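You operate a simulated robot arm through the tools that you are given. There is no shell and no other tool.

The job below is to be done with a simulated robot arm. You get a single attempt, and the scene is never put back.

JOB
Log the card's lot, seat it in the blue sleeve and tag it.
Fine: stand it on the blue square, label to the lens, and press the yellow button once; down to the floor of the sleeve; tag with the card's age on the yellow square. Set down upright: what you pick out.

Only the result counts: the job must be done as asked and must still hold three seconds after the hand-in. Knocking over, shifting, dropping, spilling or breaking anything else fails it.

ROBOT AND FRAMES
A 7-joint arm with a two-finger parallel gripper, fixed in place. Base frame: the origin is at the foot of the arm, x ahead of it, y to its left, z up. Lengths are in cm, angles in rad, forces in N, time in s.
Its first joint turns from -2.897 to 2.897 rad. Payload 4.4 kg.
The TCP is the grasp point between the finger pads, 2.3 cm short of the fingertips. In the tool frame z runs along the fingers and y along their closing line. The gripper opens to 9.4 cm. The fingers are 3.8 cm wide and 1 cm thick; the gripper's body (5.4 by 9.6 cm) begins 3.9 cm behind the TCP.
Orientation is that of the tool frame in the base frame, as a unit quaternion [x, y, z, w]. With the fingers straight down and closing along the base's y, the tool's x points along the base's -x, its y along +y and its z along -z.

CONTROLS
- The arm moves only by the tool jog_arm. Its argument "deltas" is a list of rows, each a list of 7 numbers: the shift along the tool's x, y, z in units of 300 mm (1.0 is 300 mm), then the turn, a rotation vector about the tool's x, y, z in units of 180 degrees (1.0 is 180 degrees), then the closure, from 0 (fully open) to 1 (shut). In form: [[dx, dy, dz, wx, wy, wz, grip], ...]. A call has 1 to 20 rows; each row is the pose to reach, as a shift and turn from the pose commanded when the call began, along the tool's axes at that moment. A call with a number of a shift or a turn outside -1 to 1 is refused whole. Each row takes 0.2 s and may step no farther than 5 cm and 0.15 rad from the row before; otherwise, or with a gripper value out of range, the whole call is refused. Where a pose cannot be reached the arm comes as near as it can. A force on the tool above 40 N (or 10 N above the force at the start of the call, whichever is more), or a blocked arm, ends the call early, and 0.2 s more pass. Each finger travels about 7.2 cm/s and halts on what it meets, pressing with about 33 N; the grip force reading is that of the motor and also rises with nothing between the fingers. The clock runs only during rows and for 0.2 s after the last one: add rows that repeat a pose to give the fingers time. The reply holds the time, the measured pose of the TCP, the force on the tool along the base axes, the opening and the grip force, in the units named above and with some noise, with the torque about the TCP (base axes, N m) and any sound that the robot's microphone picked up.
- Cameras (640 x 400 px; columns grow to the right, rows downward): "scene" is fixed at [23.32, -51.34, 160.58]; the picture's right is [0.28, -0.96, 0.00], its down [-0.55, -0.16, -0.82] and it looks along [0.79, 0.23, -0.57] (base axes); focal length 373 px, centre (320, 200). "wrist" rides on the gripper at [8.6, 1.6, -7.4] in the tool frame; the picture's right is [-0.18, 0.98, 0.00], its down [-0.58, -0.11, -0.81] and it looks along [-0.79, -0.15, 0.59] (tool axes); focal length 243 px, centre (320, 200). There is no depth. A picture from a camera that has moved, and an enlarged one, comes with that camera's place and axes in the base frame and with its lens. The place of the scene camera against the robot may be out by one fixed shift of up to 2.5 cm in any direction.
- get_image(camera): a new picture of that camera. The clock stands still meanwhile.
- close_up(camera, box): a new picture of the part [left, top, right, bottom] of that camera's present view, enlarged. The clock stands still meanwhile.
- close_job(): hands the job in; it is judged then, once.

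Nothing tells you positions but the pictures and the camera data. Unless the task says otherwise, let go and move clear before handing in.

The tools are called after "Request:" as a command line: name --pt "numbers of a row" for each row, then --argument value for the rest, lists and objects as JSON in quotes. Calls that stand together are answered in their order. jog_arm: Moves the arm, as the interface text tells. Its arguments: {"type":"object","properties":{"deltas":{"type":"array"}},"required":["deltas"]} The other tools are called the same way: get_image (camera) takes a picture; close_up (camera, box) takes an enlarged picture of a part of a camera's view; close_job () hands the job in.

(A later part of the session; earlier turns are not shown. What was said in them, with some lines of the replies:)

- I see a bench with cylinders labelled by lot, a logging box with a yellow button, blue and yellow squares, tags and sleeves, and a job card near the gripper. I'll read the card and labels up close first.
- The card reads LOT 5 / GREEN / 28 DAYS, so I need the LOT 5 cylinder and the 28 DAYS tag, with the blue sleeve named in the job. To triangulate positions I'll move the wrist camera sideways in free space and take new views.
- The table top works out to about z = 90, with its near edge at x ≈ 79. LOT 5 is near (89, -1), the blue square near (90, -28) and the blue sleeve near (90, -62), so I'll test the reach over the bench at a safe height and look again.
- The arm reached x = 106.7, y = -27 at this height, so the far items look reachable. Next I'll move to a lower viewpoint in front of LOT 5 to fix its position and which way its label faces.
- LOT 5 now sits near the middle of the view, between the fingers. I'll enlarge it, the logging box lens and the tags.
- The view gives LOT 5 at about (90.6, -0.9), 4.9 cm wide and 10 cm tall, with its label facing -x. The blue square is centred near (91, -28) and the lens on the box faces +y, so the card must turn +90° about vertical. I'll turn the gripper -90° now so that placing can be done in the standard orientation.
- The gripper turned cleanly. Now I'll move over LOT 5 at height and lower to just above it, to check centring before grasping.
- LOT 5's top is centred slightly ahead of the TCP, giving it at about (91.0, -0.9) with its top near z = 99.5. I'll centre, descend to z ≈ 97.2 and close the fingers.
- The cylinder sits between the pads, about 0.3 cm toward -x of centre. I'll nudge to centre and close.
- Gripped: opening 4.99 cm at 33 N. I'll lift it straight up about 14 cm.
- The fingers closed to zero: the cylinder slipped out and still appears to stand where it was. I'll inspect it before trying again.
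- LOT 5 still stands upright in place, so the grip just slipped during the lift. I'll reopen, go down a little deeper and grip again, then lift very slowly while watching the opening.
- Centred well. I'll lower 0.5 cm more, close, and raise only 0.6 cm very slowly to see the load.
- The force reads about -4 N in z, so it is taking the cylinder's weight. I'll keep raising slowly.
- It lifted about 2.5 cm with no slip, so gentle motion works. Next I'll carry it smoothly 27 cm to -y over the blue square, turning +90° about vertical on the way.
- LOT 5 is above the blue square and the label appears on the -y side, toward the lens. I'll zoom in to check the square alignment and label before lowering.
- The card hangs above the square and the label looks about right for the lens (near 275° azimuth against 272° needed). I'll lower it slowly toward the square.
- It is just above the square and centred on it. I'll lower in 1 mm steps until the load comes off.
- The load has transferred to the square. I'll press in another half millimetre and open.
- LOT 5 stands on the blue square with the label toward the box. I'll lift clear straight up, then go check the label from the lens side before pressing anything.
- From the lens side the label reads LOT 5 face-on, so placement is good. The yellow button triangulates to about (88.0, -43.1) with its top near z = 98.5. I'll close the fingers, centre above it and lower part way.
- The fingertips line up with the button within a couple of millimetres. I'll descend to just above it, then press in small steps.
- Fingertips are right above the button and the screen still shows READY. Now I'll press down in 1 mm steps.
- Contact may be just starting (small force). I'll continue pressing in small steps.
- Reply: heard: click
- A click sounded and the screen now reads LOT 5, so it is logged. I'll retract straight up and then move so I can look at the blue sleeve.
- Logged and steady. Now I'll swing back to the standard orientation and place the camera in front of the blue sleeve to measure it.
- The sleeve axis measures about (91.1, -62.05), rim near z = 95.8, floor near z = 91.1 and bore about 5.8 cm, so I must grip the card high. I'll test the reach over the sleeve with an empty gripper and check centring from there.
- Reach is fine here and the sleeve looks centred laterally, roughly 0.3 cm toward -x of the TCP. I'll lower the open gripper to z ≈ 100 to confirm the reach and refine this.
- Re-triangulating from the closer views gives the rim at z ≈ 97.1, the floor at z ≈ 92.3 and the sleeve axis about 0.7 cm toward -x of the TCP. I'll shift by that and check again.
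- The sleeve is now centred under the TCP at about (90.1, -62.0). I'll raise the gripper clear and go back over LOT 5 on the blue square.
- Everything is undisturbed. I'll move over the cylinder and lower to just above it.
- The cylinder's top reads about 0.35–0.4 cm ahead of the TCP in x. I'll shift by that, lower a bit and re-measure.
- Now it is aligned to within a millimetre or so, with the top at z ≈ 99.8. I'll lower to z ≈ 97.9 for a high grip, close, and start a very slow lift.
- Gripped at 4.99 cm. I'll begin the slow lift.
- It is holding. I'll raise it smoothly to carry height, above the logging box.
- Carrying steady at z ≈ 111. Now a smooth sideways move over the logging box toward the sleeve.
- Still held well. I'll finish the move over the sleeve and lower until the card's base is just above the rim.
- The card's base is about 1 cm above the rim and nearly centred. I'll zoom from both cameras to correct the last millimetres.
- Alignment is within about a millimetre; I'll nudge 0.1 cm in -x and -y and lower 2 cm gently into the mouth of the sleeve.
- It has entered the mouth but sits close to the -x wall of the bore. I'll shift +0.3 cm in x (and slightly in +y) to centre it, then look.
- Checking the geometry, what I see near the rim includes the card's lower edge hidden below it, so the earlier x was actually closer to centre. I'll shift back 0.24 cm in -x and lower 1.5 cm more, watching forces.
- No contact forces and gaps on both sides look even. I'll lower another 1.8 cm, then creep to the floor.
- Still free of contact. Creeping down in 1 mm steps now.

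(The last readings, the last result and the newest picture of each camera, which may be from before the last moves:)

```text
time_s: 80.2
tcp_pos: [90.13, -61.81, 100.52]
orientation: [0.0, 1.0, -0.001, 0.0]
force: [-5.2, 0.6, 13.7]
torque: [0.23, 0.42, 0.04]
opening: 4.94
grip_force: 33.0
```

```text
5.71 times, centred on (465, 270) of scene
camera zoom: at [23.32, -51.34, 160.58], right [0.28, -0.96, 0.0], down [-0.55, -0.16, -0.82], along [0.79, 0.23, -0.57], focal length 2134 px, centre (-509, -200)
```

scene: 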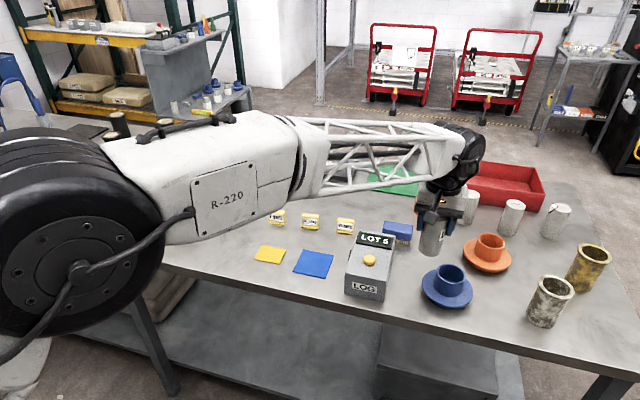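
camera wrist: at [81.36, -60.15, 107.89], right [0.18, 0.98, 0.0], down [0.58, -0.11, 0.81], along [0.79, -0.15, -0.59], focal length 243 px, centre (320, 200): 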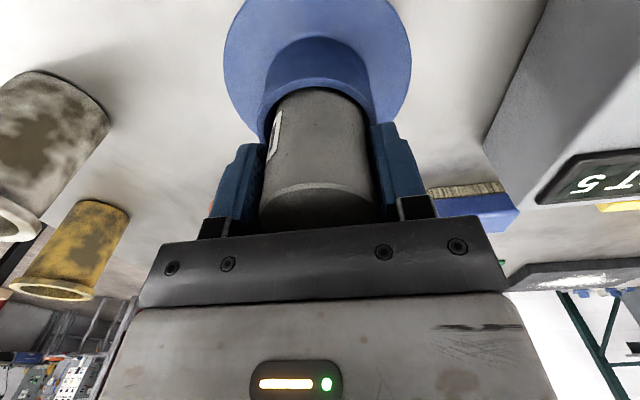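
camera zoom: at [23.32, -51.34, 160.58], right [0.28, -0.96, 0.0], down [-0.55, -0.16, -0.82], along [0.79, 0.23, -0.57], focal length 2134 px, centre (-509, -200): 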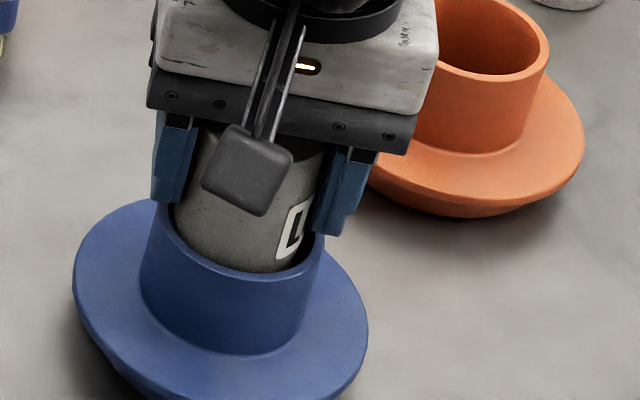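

The floor contact shows as a +18 N change at z ≈ 100.5, matching the expected floor height. I'll ease off half a millimetre and open slowly.

Request:
jog_arm --pt "0 0 -0.0015 0 0 0 1" --pt "0 0 -0.0015 0 0 0 0.7" --pt "0 0 -0.0015 0 0 0 0.4" --pt "0 0 -0.0015 0 0 0 0.1" --pt "0 0 -0.0015 0 0 0 0" --pt "0 0 -0.0015 0 0 0 0" --pt "0 0 -0.0015 0 0 0 0"

Request:
get_image --camera "wrist"

Request:
close_up --camera "scene" --box '[420, 235, 510, 305]'

```text
time_s: 81.8
tcp_pos: [89.95, -61.79, 100.31]
orientation: [0.0, 1.0, 0.0, 0.0]
force: [0.5, -0.4, -0.9]
torque: [-0.02, -0.01, 0.04]
opening: 9.41
grip_force: 0.1
```

```text
taken
camera wrist: at [81.35, -60.16, 107.72], right [0.18, 0.98, 0.0], down [0.58, -0.11, 0.81], along [0.79, -0.15, -0.59], focal length 243 px, centre (320, 200)
```

wrist: 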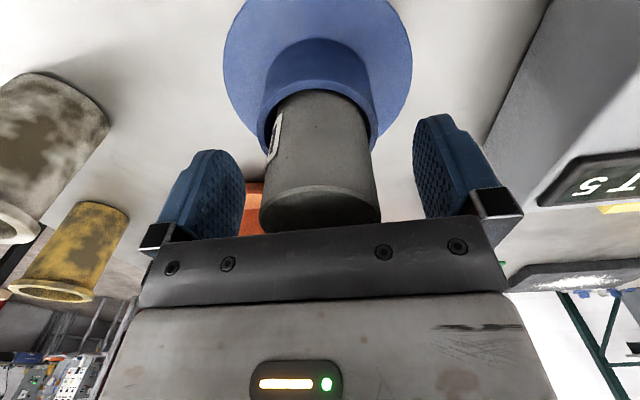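

```text
5.71 times, centred on (465, 270) of scene
camera zoom: at [23.32, -51.34, 160.58], right [0.28, -0.96, 0.0], down [-0.55, -0.16, -0.82], along [0.79, 0.23, -0.57], focal length 2134 px, centre (-509, -200)
```

zoom: 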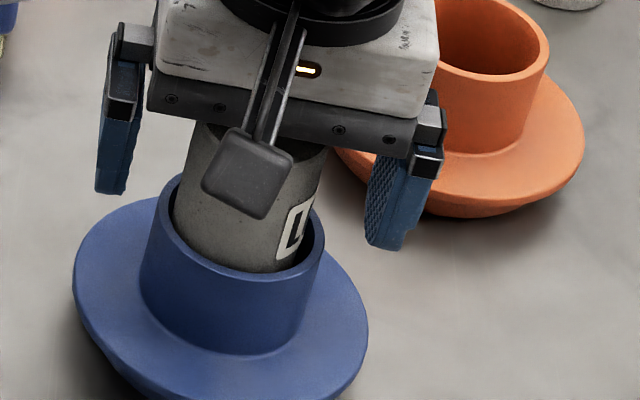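

Released and the card stands in the sleeve. I'll lift straight up and check that it sits upright on the floor.

Request:
jog_arm --pt "0 0 -0.02 0 0 0 0" --pt "0 0 -0.06 0 0 0 0" --pt "0 0 -0.12 0 0 0 0" --pt "0 0 -0.2 0 0 0 0" --pt "0 0 -0.28 0 0 0 0" --pt "0 0 -0.33 0 0 0 0" --pt "0 0 -0.33 0 0 0 0"

Request:
get_image --camera "wrist"

Request:
close_up --camera "wrist" --box '[220, 0, 420, 140]'

Request:
close_up --camera "scene" --box '[410, 215, 520, 310]'

```text
time_s: 83.4
tcp_pos: [89.94, -62.07, 110.3]
orientation: [-0.001, 1.0, 0.0, -0.001]
force: [0.0, 0.2, -0.3]
torque: [0.0, 0.01, 0.0]
opening: 9.44
grip_force: 0.1
```

```text
taken
camera wrist: at [81.36, -60.24, 117.68], right [0.18, 0.98, 0.0], down [0.58, -0.11, 0.81], along [0.79, -0.15, -0.59], focal length 243 px, centre (320, 200)
```

wrist: 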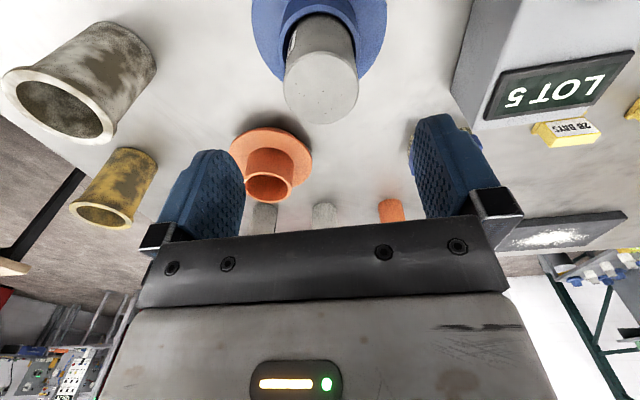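

```text
2.86 times, centred on (320, 70) of wrist
camera zoom: at [81.36, -60.24, 117.68], right [0.18, 0.98, 0.0], down [0.58, -0.11, 0.81], along [0.79, -0.15, -0.59], focal length 693 px, centre (320, 571)
```

zoom: 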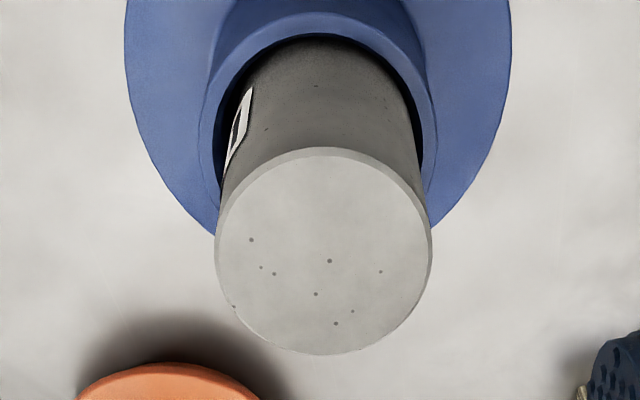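

```text
4.21 times, centred on (465, 262) of scene
camera zoom: at [23.32, -51.34, 160.58], right [0.28, -0.96, 0.0], down [-0.55, -0.16, -0.82], along [0.79, 0.23, -0.57], focal length 1572 px, centre (-290, -63)
```

zoom: 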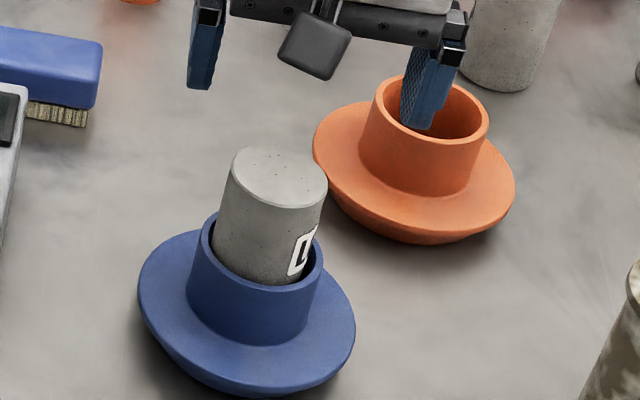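

The card is upright in the sleeve: top at z ≈ 102.1 against a floor near 92.3 plus 9.9 cm height, so it is seated on the floor. Next is the 28 DAYS tag; I'll move to a viewpoint in front of it.

Request:
jog_arm --pt "0 0.05 -0.067 0 0 0 0" --pt "0 0.17 -0.067 0 0 0 0" --pt "0 0.31 -0.067 0 0 0 0" --pt "0 0.46 -0.067 0 0 0 0" --pt "0 0.61 -0.067 0 0 0 0" --pt "0 0.76 -0.067 0 0 0 0" --pt "0 0.9 -0.067 0 0 0 0" --pt "0 0.98 -0.067 0 0 0 0" --pt "0 0.98 -0.067 0 0 0 0"

Request:
get_image --camera "wrist"

Request:
close_up --camera "wrist" --box '[240, 90, 440, 220]'

Request:
get_image --camera "scene"

```text
time_s: 85.4
tcp_pos: [90.08, -32.6, 112.19]
orientation: [0.0, 1.0, 0.0, 0.0]
force: [0.5, -0.1, 0.3]
torque: [0.01, 0.03, 0.01]
opening: 9.42
grip_force: 0.1
```

```text
taken
camera wrist: at [81.41, -30.91, 119.5], right [0.18, 0.98, 0.0], down [0.58, -0.11, 0.81], along [0.79, -0.15, -0.59], focal length 243 px, centre (320, 200)
```

wrist: 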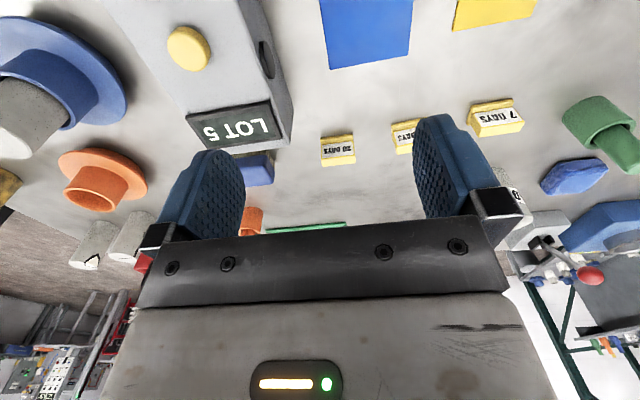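

```text
3.08 times, centred on (340, 155) of wrist
camera zoom: at [81.41, -30.91, 119.5], right [0.18, 0.98, 0.0], down [0.58, -0.11, 0.81], along [0.79, -0.15, -0.59], focal length 746 px, centre (258, 338)
```

zoom: 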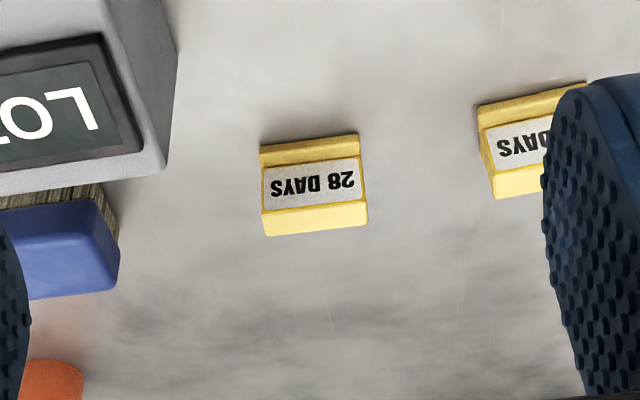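

```text
taken
```

scene: 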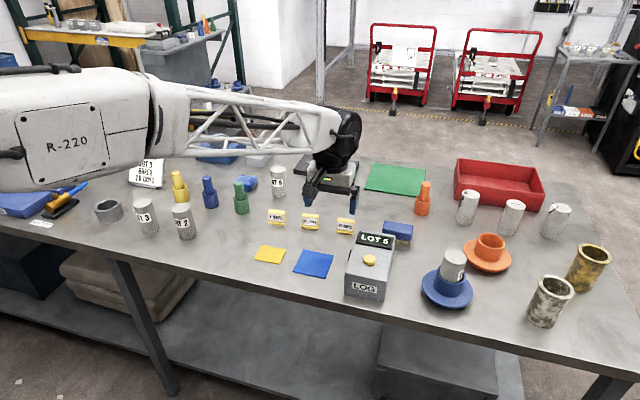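

The 28 DAYS tag's base spans about y -35.5 to -30.5 with its front at x ≈ 105.3 and top near z = 94. I'll move above it and check from closer.

Request:
jog_arm --pt "-0.1 -0.013 0 0 0 0 0" --pt "-0.22 -0.013 0 0 0 0 0" --pt "-0.34 -0.013 0 0 0 0 0" --pt "-0.46 -0.013 0 0 0 0 0" --pt "-0.55 -0.013 0.05 0 0 0 0" --pt "-0.55 -0.013 0.15 0 0 0 0.25" --pt "-0.55 -0.013 0.25 0 0 0 0.25" --pt "-0.55 -0.013 0.3 0 0 0 0.25" --pt "-0.55 -0.013 0.3 0 0 0 0.25"

Request:
get_image --camera "wrist"

Request:
close_up --camera "wrist" --box '[220, 0, 420, 140]'

Request:
close_up --camera "scene" --box '[290, 170, 400, 250]'

```text
time_s: 87.4
tcp_pos: [106.43, -32.87, 103.29]
orientation: [0.0, 1.0, 0.001, 0.0]
force: [0.5, 0.5, 1.0]
torque: [-0.01, -0.04, -0.01]
opening: 7.05
grip_force: 0.0
```

```text
taken
camera wrist: at [97.72, -31.21, 110.63], right [0.18, 0.98, 0.0], down [0.58, -0.11, 0.81], along [0.79, -0.15, -0.59], focal length 243 px, centre (320, 200)
```

wrist: 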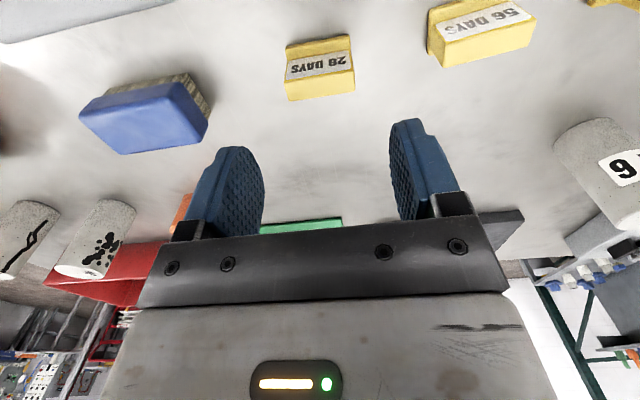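

```text
2.86 times, centred on (320, 70) of wrist
camera zoom: at [97.72, -31.21, 110.63], right [0.18, 0.98, 0.0], down [0.58, -0.11, 0.81], along [0.79, -0.15, -0.59], focal length 693 px, centre (320, 571)
```

zoom: 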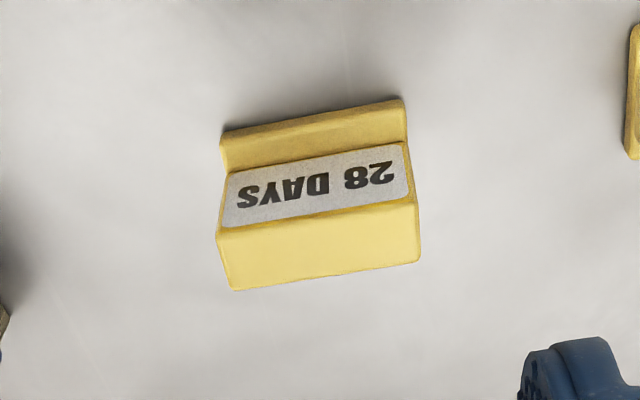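

```text
5.00 times, centred on (345, 210) of scene
camera zoom: at [23.32, -51.34, 160.58], right [0.28, -0.96, 0.0], down [-0.55, -0.16, -0.82], along [0.79, 0.23, -0.57], focal length 1867 px, centre (195, 150)
```

zoom: 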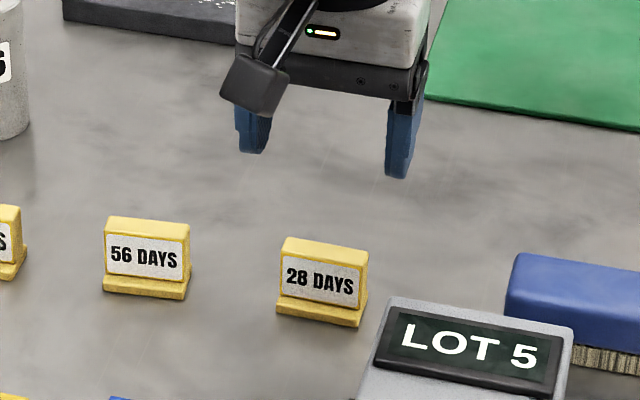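

The tag is square to the axes: centre about (106.6, -32.9), 4.8–5.0 cm wide, top z ≈ 94.1. I'll nudge to centre and descend with the fingers at 7 cm opening.

Request:
jog_arm --pt "-0.008 -0.003 0.06 0 0 0 0.25" --pt "-0.008 -0.003 0.13 0 0 0 0.25" --pt "-0.008 -0.003 0.2 0 0 0 0.25" --pt "-0.008 -0.003 0.23 0 0 0 0.25" --pt "-0.008 -0.003 0.23 0 0 0 0.25"

Request:
get_image --camera "wrist"

Request:
close_up --camera "scene" --box '[290, 170, 400, 250]'

```text
time_s: 88.6
tcp_pos: [106.72, -33.18, 96.53]
orientation: [0.0, 1.0, 0.0, 0.0]
force: [0.1, 0.5, -0.4]
torque: [0.0, 0.03, -0.02]
opening: 7.05
grip_force: 0.1
```

```text
taken
camera wrist: at [98.04, -31.41, 103.81], right [0.18, 0.98, 0.0], down [0.58, -0.11, 0.81], along [0.79, -0.15, -0.59], focal length 243 px, centre (320, 200)
```

wrist: 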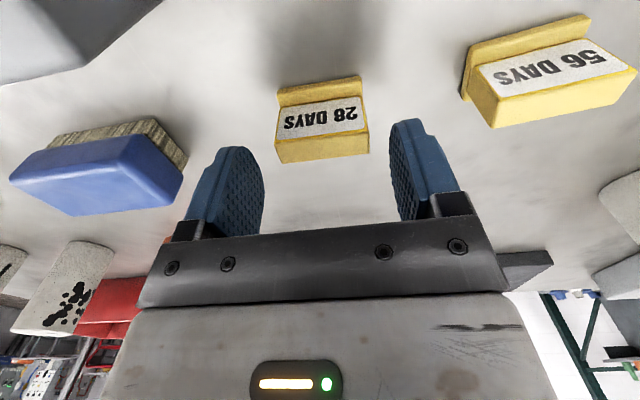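

```text
5.00 times, centred on (345, 210) of scene
camera zoom: at [23.32, -51.34, 160.58], right [0.28, -0.96, 0.0], down [-0.55, -0.16, -0.82], along [0.79, 0.23, -0.57], focal length 1867 px, centre (195, 150)
```

zoom: 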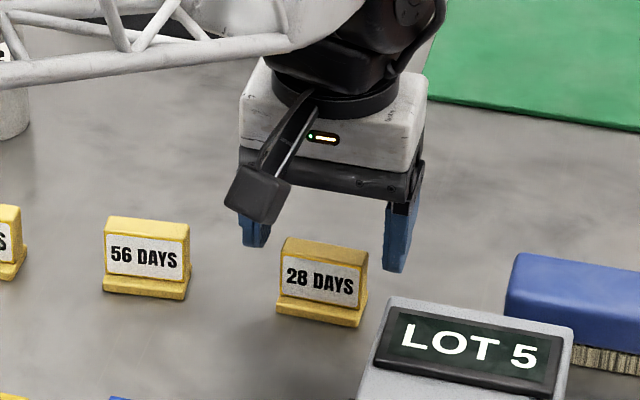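

The tag is centred between the fingers. I'll go down the last 3.7 cm and look before closing.

Request:
jog_arm --pt "0 0 0.04 0 0 0 0.25" --pt "0 0 0.08 0 0 0 0.25" --pt "0 0 0.11 0 0 0 0.25" --pt "0 0 0.122 0 0 0 0.25" --pt "0 0 0.122 0 0 0 0.25"

Request:
get_image --camera "wrist"

Request:
close_up --camera "scene" --box '[290, 170, 400, 250]'

```text
time_s: 89.8
tcp_pos: [106.86, -33.07, 92.64]
orientation: [0.0, 1.0, 0.001, -0.001]
force: [0.3, -0.6, 0.2]
torque: [-0.01, 0.0, 0.0]
opening: 7.03
grip_force: 0.0
```

```text
taken
camera wrist: at [98.2, -31.26, 100.06], right [0.18, 0.98, 0.0], down [0.58, -0.11, 0.81], along [0.79, -0.15, -0.59], focal length 243 px, centre (320, 200)
```

wrist: 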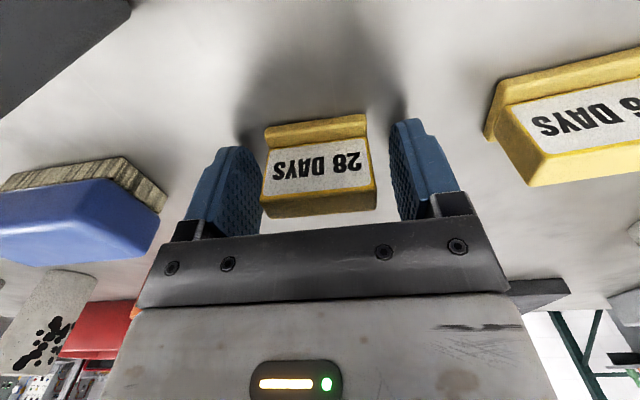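

```text
5.00 times, centred on (345, 210) of scene
camera zoom: at [23.32, -51.34, 160.58], right [0.28, -0.96, 0.0], down [-0.55, -0.16, -0.82], along [0.79, 0.23, -0.57], focal length 1867 px, centre (195, 150)
```

zoom: 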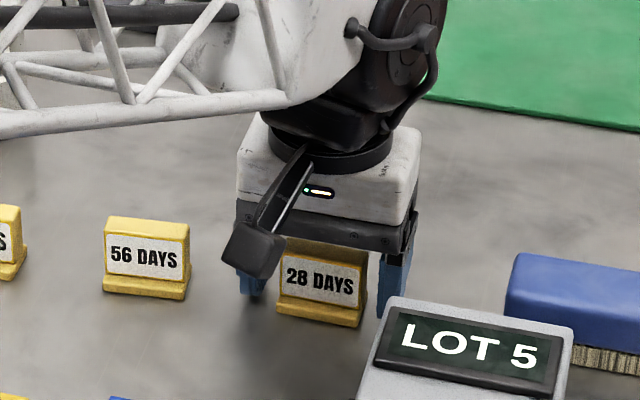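

The fingers straddle the tag cleanly. Closing now.

Request:
jog_arm --pt "0 0 0 0 0 0 0.4" --pt "0 0 0 0 0 0 0.6" --pt "0 0 0 0 0 0 1" --pt "0 0 0 0 0 0 1" --pt "0 0 0 0 0 0 1" --pt "0 0 -0.002 0 0 0 1" --pt "0 0 -0.006 0 0 0 1" --pt "0 0 -0.012 0 0 0 1" --pt "0 0 -0.02 0 0 0 1" --pt "0 0 -0.026 0 0 0 1" --pt "0 0 -0.03 0 0 0 1" --pt "0 0 -0.03 0 0 0 1"

Request:
get_image --camera "wrist"

Request:
close_up --camera "scene" --box '[290, 170, 400, 250]'

```text
time_s: 92.4
tcp_pos: [106.83, -33.0, 93.75]
orientation: [0.0, 1.0, 0.001, 0.0]
force: [-0.1, -0.2, -0.2]
torque: [0.02, -0.02, -0.03]
opening: 4.93
grip_force: 32.9
```

```text
taken
camera wrist: at [98.15, -31.29, 101.02], right [0.18, 0.98, 0.0], down [0.58, -0.11, 0.81], along [0.79, -0.15, -0.59], focal length 243 px, centre (320, 200)
```

wrist: 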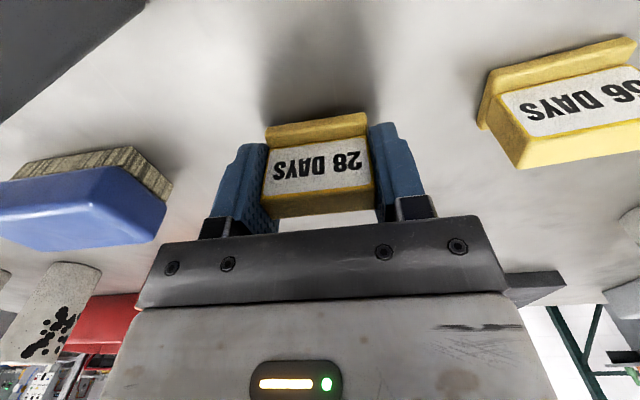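

```text
5.00 times, centred on (345, 210) of scene
camera zoom: at [23.32, -51.34, 160.58], right [0.28, -0.96, 0.0], down [-0.55, -0.16, -0.82], along [0.79, 0.23, -0.57], focal length 1867 px, centre (195, 150)
```

zoom: 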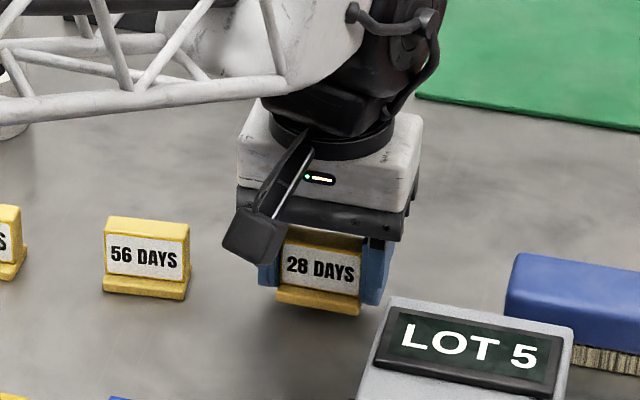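

The 28 DAYS tag is held (opening 4.93 cm) and clear of the table. I'll lift smoothly to carry height.

Request:
jog_arm --pt "0 0 -0.004 0 0 0 1" --pt "0 0 -0.015 0 0 0 1" --pt "0 0 -0.033 0 0 0 1" --pt "0 0 -0.057 0 0 0 1" --pt "0 0 -0.086 0 0 0 1" --pt "0 0 -0.118 0 0 0 1" --pt "0 0 -0.151 0 0 0 1" --pt "0 0 -0.184 0 0 0 1" --pt "0 0 -0.216 0 0 0 1" --pt "0 0 -0.246 0 0 0 1" --pt "0 0 -0.271 0 0 0 1" --pt "0 0 -0.288 0 0 0 1" --pt "0 0 -0.297 0 0 0 1" --pt "0 0 -0.3 0 0 0 1"

Request:
get_image --camera "wrist"

Request:
get_image --camera "scene"

```text
time_s: 95.4
tcp_pos: [106.65, -33.05, 102.69]
orientation: [-0.001, 1.0, 0.0, -0.001]
force: [0.2, 0.0, 0.1]
torque: [0.02, 0.02, 0.02]
opening: 4.91
grip_force: 33.2
```

```text
taken
camera wrist: at [98.01, -31.35, 110.05], right [0.18, 0.98, 0.0], down [0.58, -0.11, 0.81], along [0.79, -0.15, -0.59], focal length 243 px, centre (320, 200)
```

wrist: 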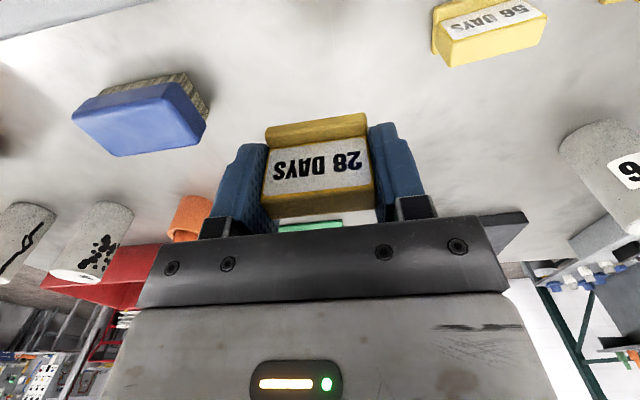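

```text
taken
```

scene: 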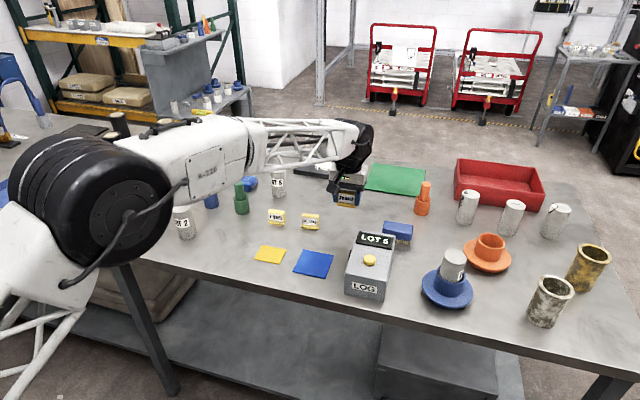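

Tag is secure at carry height. Now I'll move it smoothly to above the yellow square.

Request:
jog_arm --pt "0.0049 0.0057 0 0 0 0 1" --pt "0.0196 0.0226 0 0 0 0 1" --pt "0.0434 0.05 0 0 0 0 1" --pt "0.0754 0.0868 0 0 0 0 1" --pt "0.1144 0.1318 0 0 0 0 1" --pt "0.159 0.1831 0 0 0 0 1" --pt "0.2073 0.2387 0 0 0 0 1" --pt "0.2575 0.2965 0 0 0 0 1" --pt "0.3077 0.3543 0 0 0 0 1" --pt "0.356 0.4099 0 0 0 0 1" --pt "0.4006 0.4612 0 0 0 0 1" --pt "0.4396 0.5062 0 0 0 0 1" --pt "0.4716 0.543 0 0 0 0 1" --pt "0.4954 0.5704 0 0 0 0 1" --pt "0.5101 0.5873 0 0 0 0 1" --pt "0.515 0.593 0 0 0 0 1" --pt "0.515 0.593 0 0 0 0 1"

Request:
get_image --camera "wrist"

Request:
get_image --camera "scene"

```text
time_s: 99.0
tcp_pos: [91.25, -15.16, 102.54]
orientation: [0.0, 1.0, 0.0, 0.0]
force: [0.3, -1.0, -0.3]
torque: [0.01, -0.02, -0.03]
opening: 4.91
grip_force: 32.8
```

```text
taken
camera wrist: at [82.61, -13.4, 109.89], right [0.18, 0.98, 0.0], down [0.58, -0.11, 0.81], along [0.79, -0.15, -0.59], focal length 243 px, centre (320, 200)
```

wrist: 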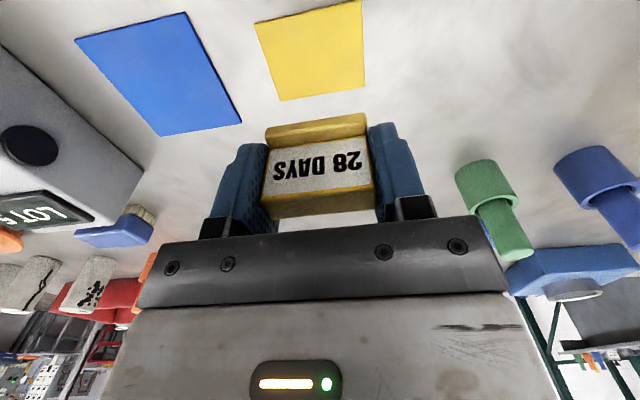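

```text
taken
```

scene: 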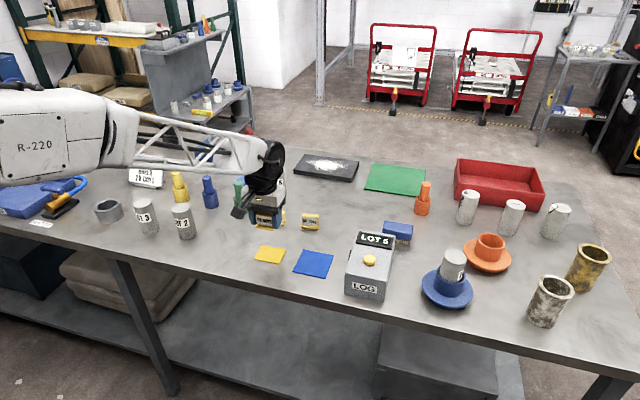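

The yellow square is centred at about (91.0, -15.4), right under the tag apart from 0.2 cm in y. I'll correct and lower smoothly to just above it.

Request:
jog_arm --pt "0 -0.003 0.005 0 0 0 1" --pt "0 -0.0067 0.0199 0 0 0 1" --pt "0 -0.0067 0.0434 0 0 0 1" --pt "0 -0.0067 0.0742 0 0 0 1" --pt "0 -0.0067 0.11 0 0 0 1" --pt "0 -0.0067 0.1484 0 0 0 1" --pt "0 -0.0067 0.1867 0 0 0 1" --pt "0 -0.0067 0.2225 0 0 0 1" --pt "0 -0.0067 0.2533 0 0 0 1" --pt "0 -0.0067 0.2768 0 0 0 1" --pt "0 -0.0067 0.2917 0 0 0 1" --pt "0 -0.0067 0.2967 0 0 0 1" --pt "0 -0.0067 0.2967 0 0 0 1"

Request:
get_image --camera "wrist"

Request:
close_up --camera "scene" --box '[220, 200, 320, 280]'

```text
time_s: 101.8
tcp_pos: [91.31, -15.45, 93.79]
orientation: [0.0, 1.0, 0.0, 0.0]
force: [-0.6, -0.9, 0.0]
torque: [-0.03, 0.0, 0.01]
opening: 4.9
grip_force: 33.5
```

```text
taken
camera wrist: at [82.65, -13.78, 101.04], right [0.18, 0.98, 0.0], down [0.58, -0.11, 0.81], along [0.79, -0.15, -0.59], focal length 243 px, centre (320, 200)
```

wrist: 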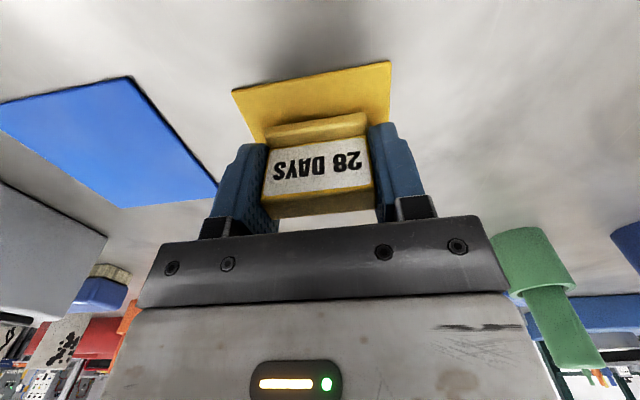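

```text
5.00 times, centred on (270, 240) of scene
camera zoom: at [23.32, -51.34, 160.58], right [0.28, -0.96, 0.0], down [-0.55, -0.16, -0.82], along [0.79, 0.23, -0.57], focal length 1867 px, centre (570, 0)
```

zoom: 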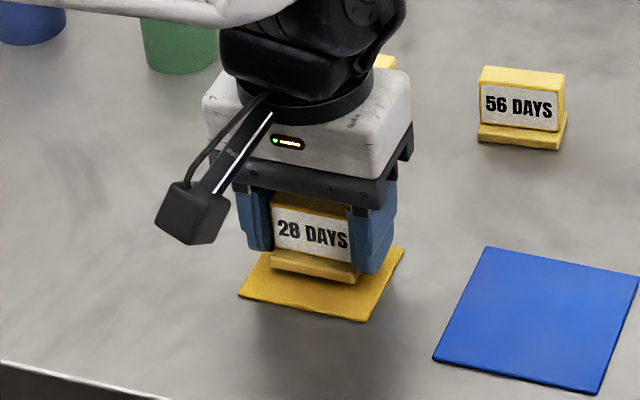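

The tag is over the middle of the yellow square. I'll creep down until it touches.

Request:
jog_arm --pt "0 0 0.005 0 0 0 1" --pt "0 0 0.011 0 0 0 1" --pt "0 0 0.017 0 0 0 1" --pt "0 0 0.021 0 0 0 1" --pt "0 0 0.024 0 0 0 1" --pt "0 0 0.024 0 0 0 1"

```text
time_s: 103.2
tcp_pos: [91.18, -15.47, 93.01]
orientation: [0.0, 1.0, 0.0, 0.001]
force: [-0.1, 0.1, 1.8]
torque: [0.04, 0.03, -0.01]
opening: 4.92
grip_force: 32.4
```

Request:
jog_arm --pt "0 0 0.0025 0 0 0 1" --pt "0 0 0.0025 0 0 0 1"

Request:
close_up --camera "scene" --box '[230, 220, 310, 280]'

```text
time_s: 103.8
tcp_pos: [91.38, -15.4, 92.93]
orientation: [-0.001, 1.0, 0.0, 0.001]
force: [-0.5, -3.9, 10.7]
torque: [-0.12, 0.03, 0.0]
opening: 4.91
grip_force: 33.3
```

```text
6.67 times, centred on (270, 250) of scene
camera zoom: at [23.32, -51.34, 160.58], right [0.28, -0.96, 0.0], down [-0.55, -0.16, -0.82], along [0.79, 0.23, -0.57], focal length 2489 px, centre (653, -133)
```

zoom: 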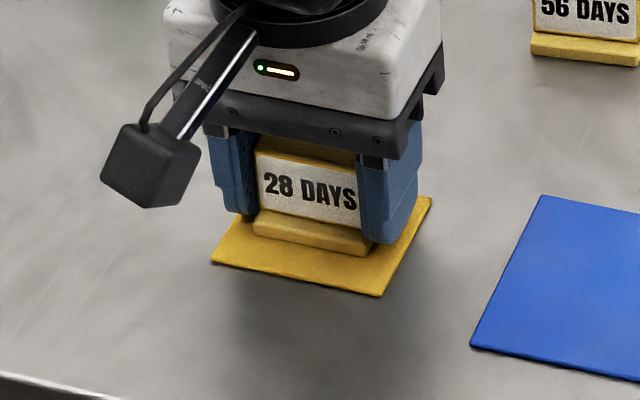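

It is resting on the square (10.7 N up). I'll ease off slightly and open.

Request:
jog_arm --pt "0 0 -0.001 0 0 0 1" --pt "0 0 -0.001 0 0 0 0.7" --pt "0 0 -0.001 0 0 0 0.4" --pt "0 0 -0.001 0 0 0 0.2" --pt "0 0 -0.001 0 0 0 0.2" --pt "0 0 -0.001 0 0 0 0.2"

Request:
get_image --camera "wrist"

Request:
close_up --camera "scene" --box '[230, 220, 310, 280]'

```text
time_s: 105.2
tcp_pos: [91.33, -15.42, 92.99]
orientation: [0.001, 1.0, 0.0, 0.0]
force: [0.0, 0.1, 0.2]
torque: [0.02, 0.01, 0.03]
opening: 7.52
grip_force: 0.2
```

```text
taken
camera wrist: at [82.66, -13.7, 100.3], right [0.18, 0.98, 0.0], down [0.58, -0.11, 0.81], along [0.79, -0.15, -0.59], focal length 243 px, centre (320, 200)
```

wrist: 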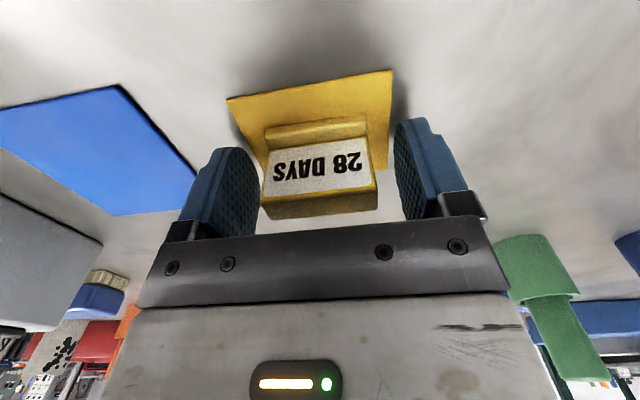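

```text
6.67 times, centred on (270, 250) of scene
camera zoom: at [23.32, -51.34, 160.58], right [0.28, -0.96, 0.0], down [-0.55, -0.16, -0.82], along [0.79, 0.23, -0.57], focal length 2489 px, centre (653, -133)
```

zoom: 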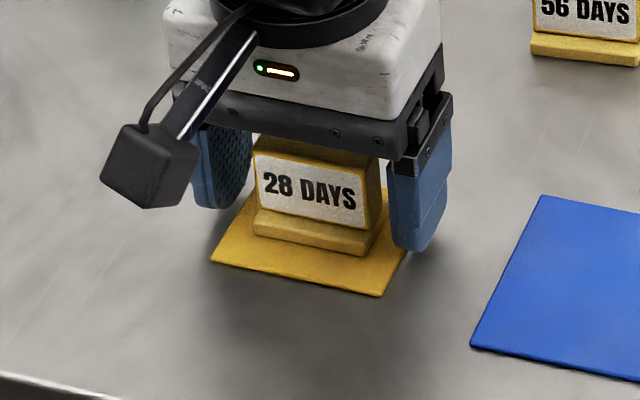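

The tag stands upright on the yellow square. I'll lift straight up and move well clear, then check the whole scene.

Request:
jog_arm --pt "0 0 -0.02 0 0 0 0.2" --pt "0 0 -0.06 0 0 0 0.2" --pt "0 0 -0.13 0 0 0 0.2" --pt "0 0 -0.22 0 0 0 0.1" --pt "0 0 -0.34 0 0 0 0" --pt "0 0 -0.48 0 0 0 0" --pt "0 0 -0.62 0 0 0 0" --pt "0 0 -0.76 0 0 0 0" --pt "0 0 -0.9 0 0 0 0" --pt "0.12 0 -0.98 0 0 0 0" --pt "0.26 0 -0.98 0 0 0 0" --pt "0.4 0 -0.98 0 0 0 0" --pt "0.54 0 -0.98 0 0 0 0" --pt "0.68 0 -0.98 0 0 0 0" --pt "0.8 0 -0.98 0 0 0 0" --pt "0.8 0 -0.98 0 0 0 0"

Request:
get_image --camera "scene"

Request:
get_image --camera "wrist"

Request:
close_up --camera "scene" --box '[220, 190, 400, 310]'

Request:
close_up --camera "scene" --box '[400, 220, 520, 310]'

```text
time_s: 108.6
tcp_pos: [67.49, -15.41, 122.26]
orientation: [0.0, 1.0, 0.0, 0.0]
force: [0.1, 0.3, 0.3]
torque: [0.01, 0.02, 0.0]
opening: 9.4
grip_force: 0.1
```

```text
taken
```

scene: 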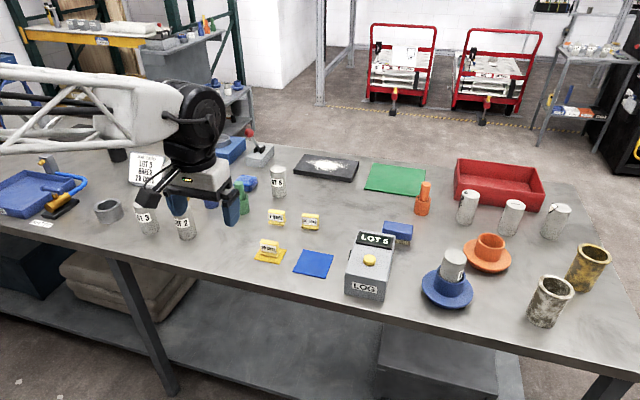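

```text
taken
camera wrist: at [58.72, -13.72, 129.74], right [0.18, 0.98, 0.0], down [0.58, -0.11, 0.81], along [0.79, -0.15, -0.59], focal length 243 px, centre (320, 200)
```

wrist: 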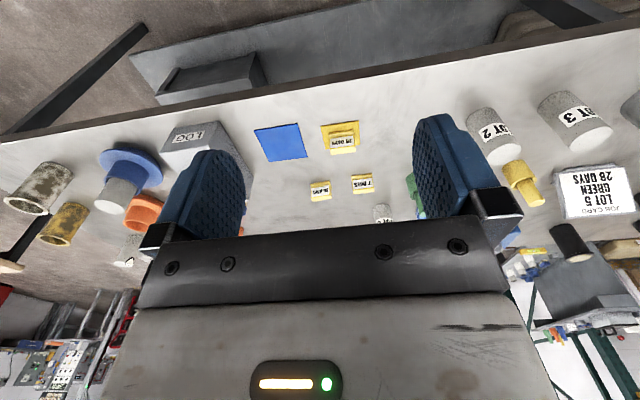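

```text
3.33 times, centred on (310, 250) of scene
camera zoom: at [23.32, -51.34, 160.58], right [0.28, -0.96, 0.0], down [-0.55, -0.16, -0.82], along [0.79, 0.23, -0.57], focal length 1245 px, centre (353, 33)
```

zoom: 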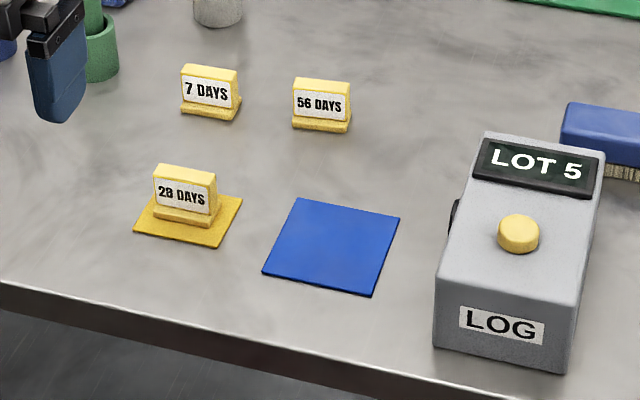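

```text
4.44 times, centred on (460, 265) of scene
camera zoom: at [23.32, -51.34, 160.58], right [0.28, -0.96, 0.0], down [-0.55, -0.16, -0.82], along [0.79, 0.23, -0.57], focal length 1660 px, centre (-302, -89)
```

zoom: 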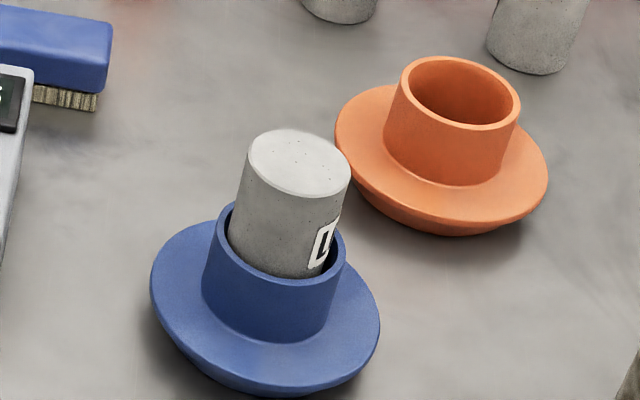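

LOT 5 is logged on the screen and stands seated in the blue sleeve. The 28 DAYS tag is upright on the yellow square, the other objects look unmoved, and the arm is clear, so I'm handing the job in.

Request:
close_job

```text
The job is handed in.
```

I logged LOT 5, seated it in the blue sleeve and stood the 28 DAYS tag on the yellow square, then handed the job in. I don't have the judge's result.

- **Logging:** the cylinder stood on the blue square with its label to the lens. I pressed the yellow button once, heard one click, and the screen changed from READY to LOT 5.
- **Sleeve:** I lowered the cylinder until I felt firm contact at the expected floor height, then released it. Its top sits at about z = 102.1, which fits a 9.9 cm cylinder resting on a floor near 92.3. I did not press down on it afterwards.
- **Tag:** the 28 DAYS tag is upright near the middle of the yellow square, label still facing the near edge of the bench.

On my first attempt to lift LOT 5, the grip slipped. The cylinder stayed upright where it was, and I lifted it again more slowly without trouble.

The card also says GREEN; I followed your instruction to use the blue sleeve. In the last pictures everything else looks where it started, and the arm is clear of the bench.
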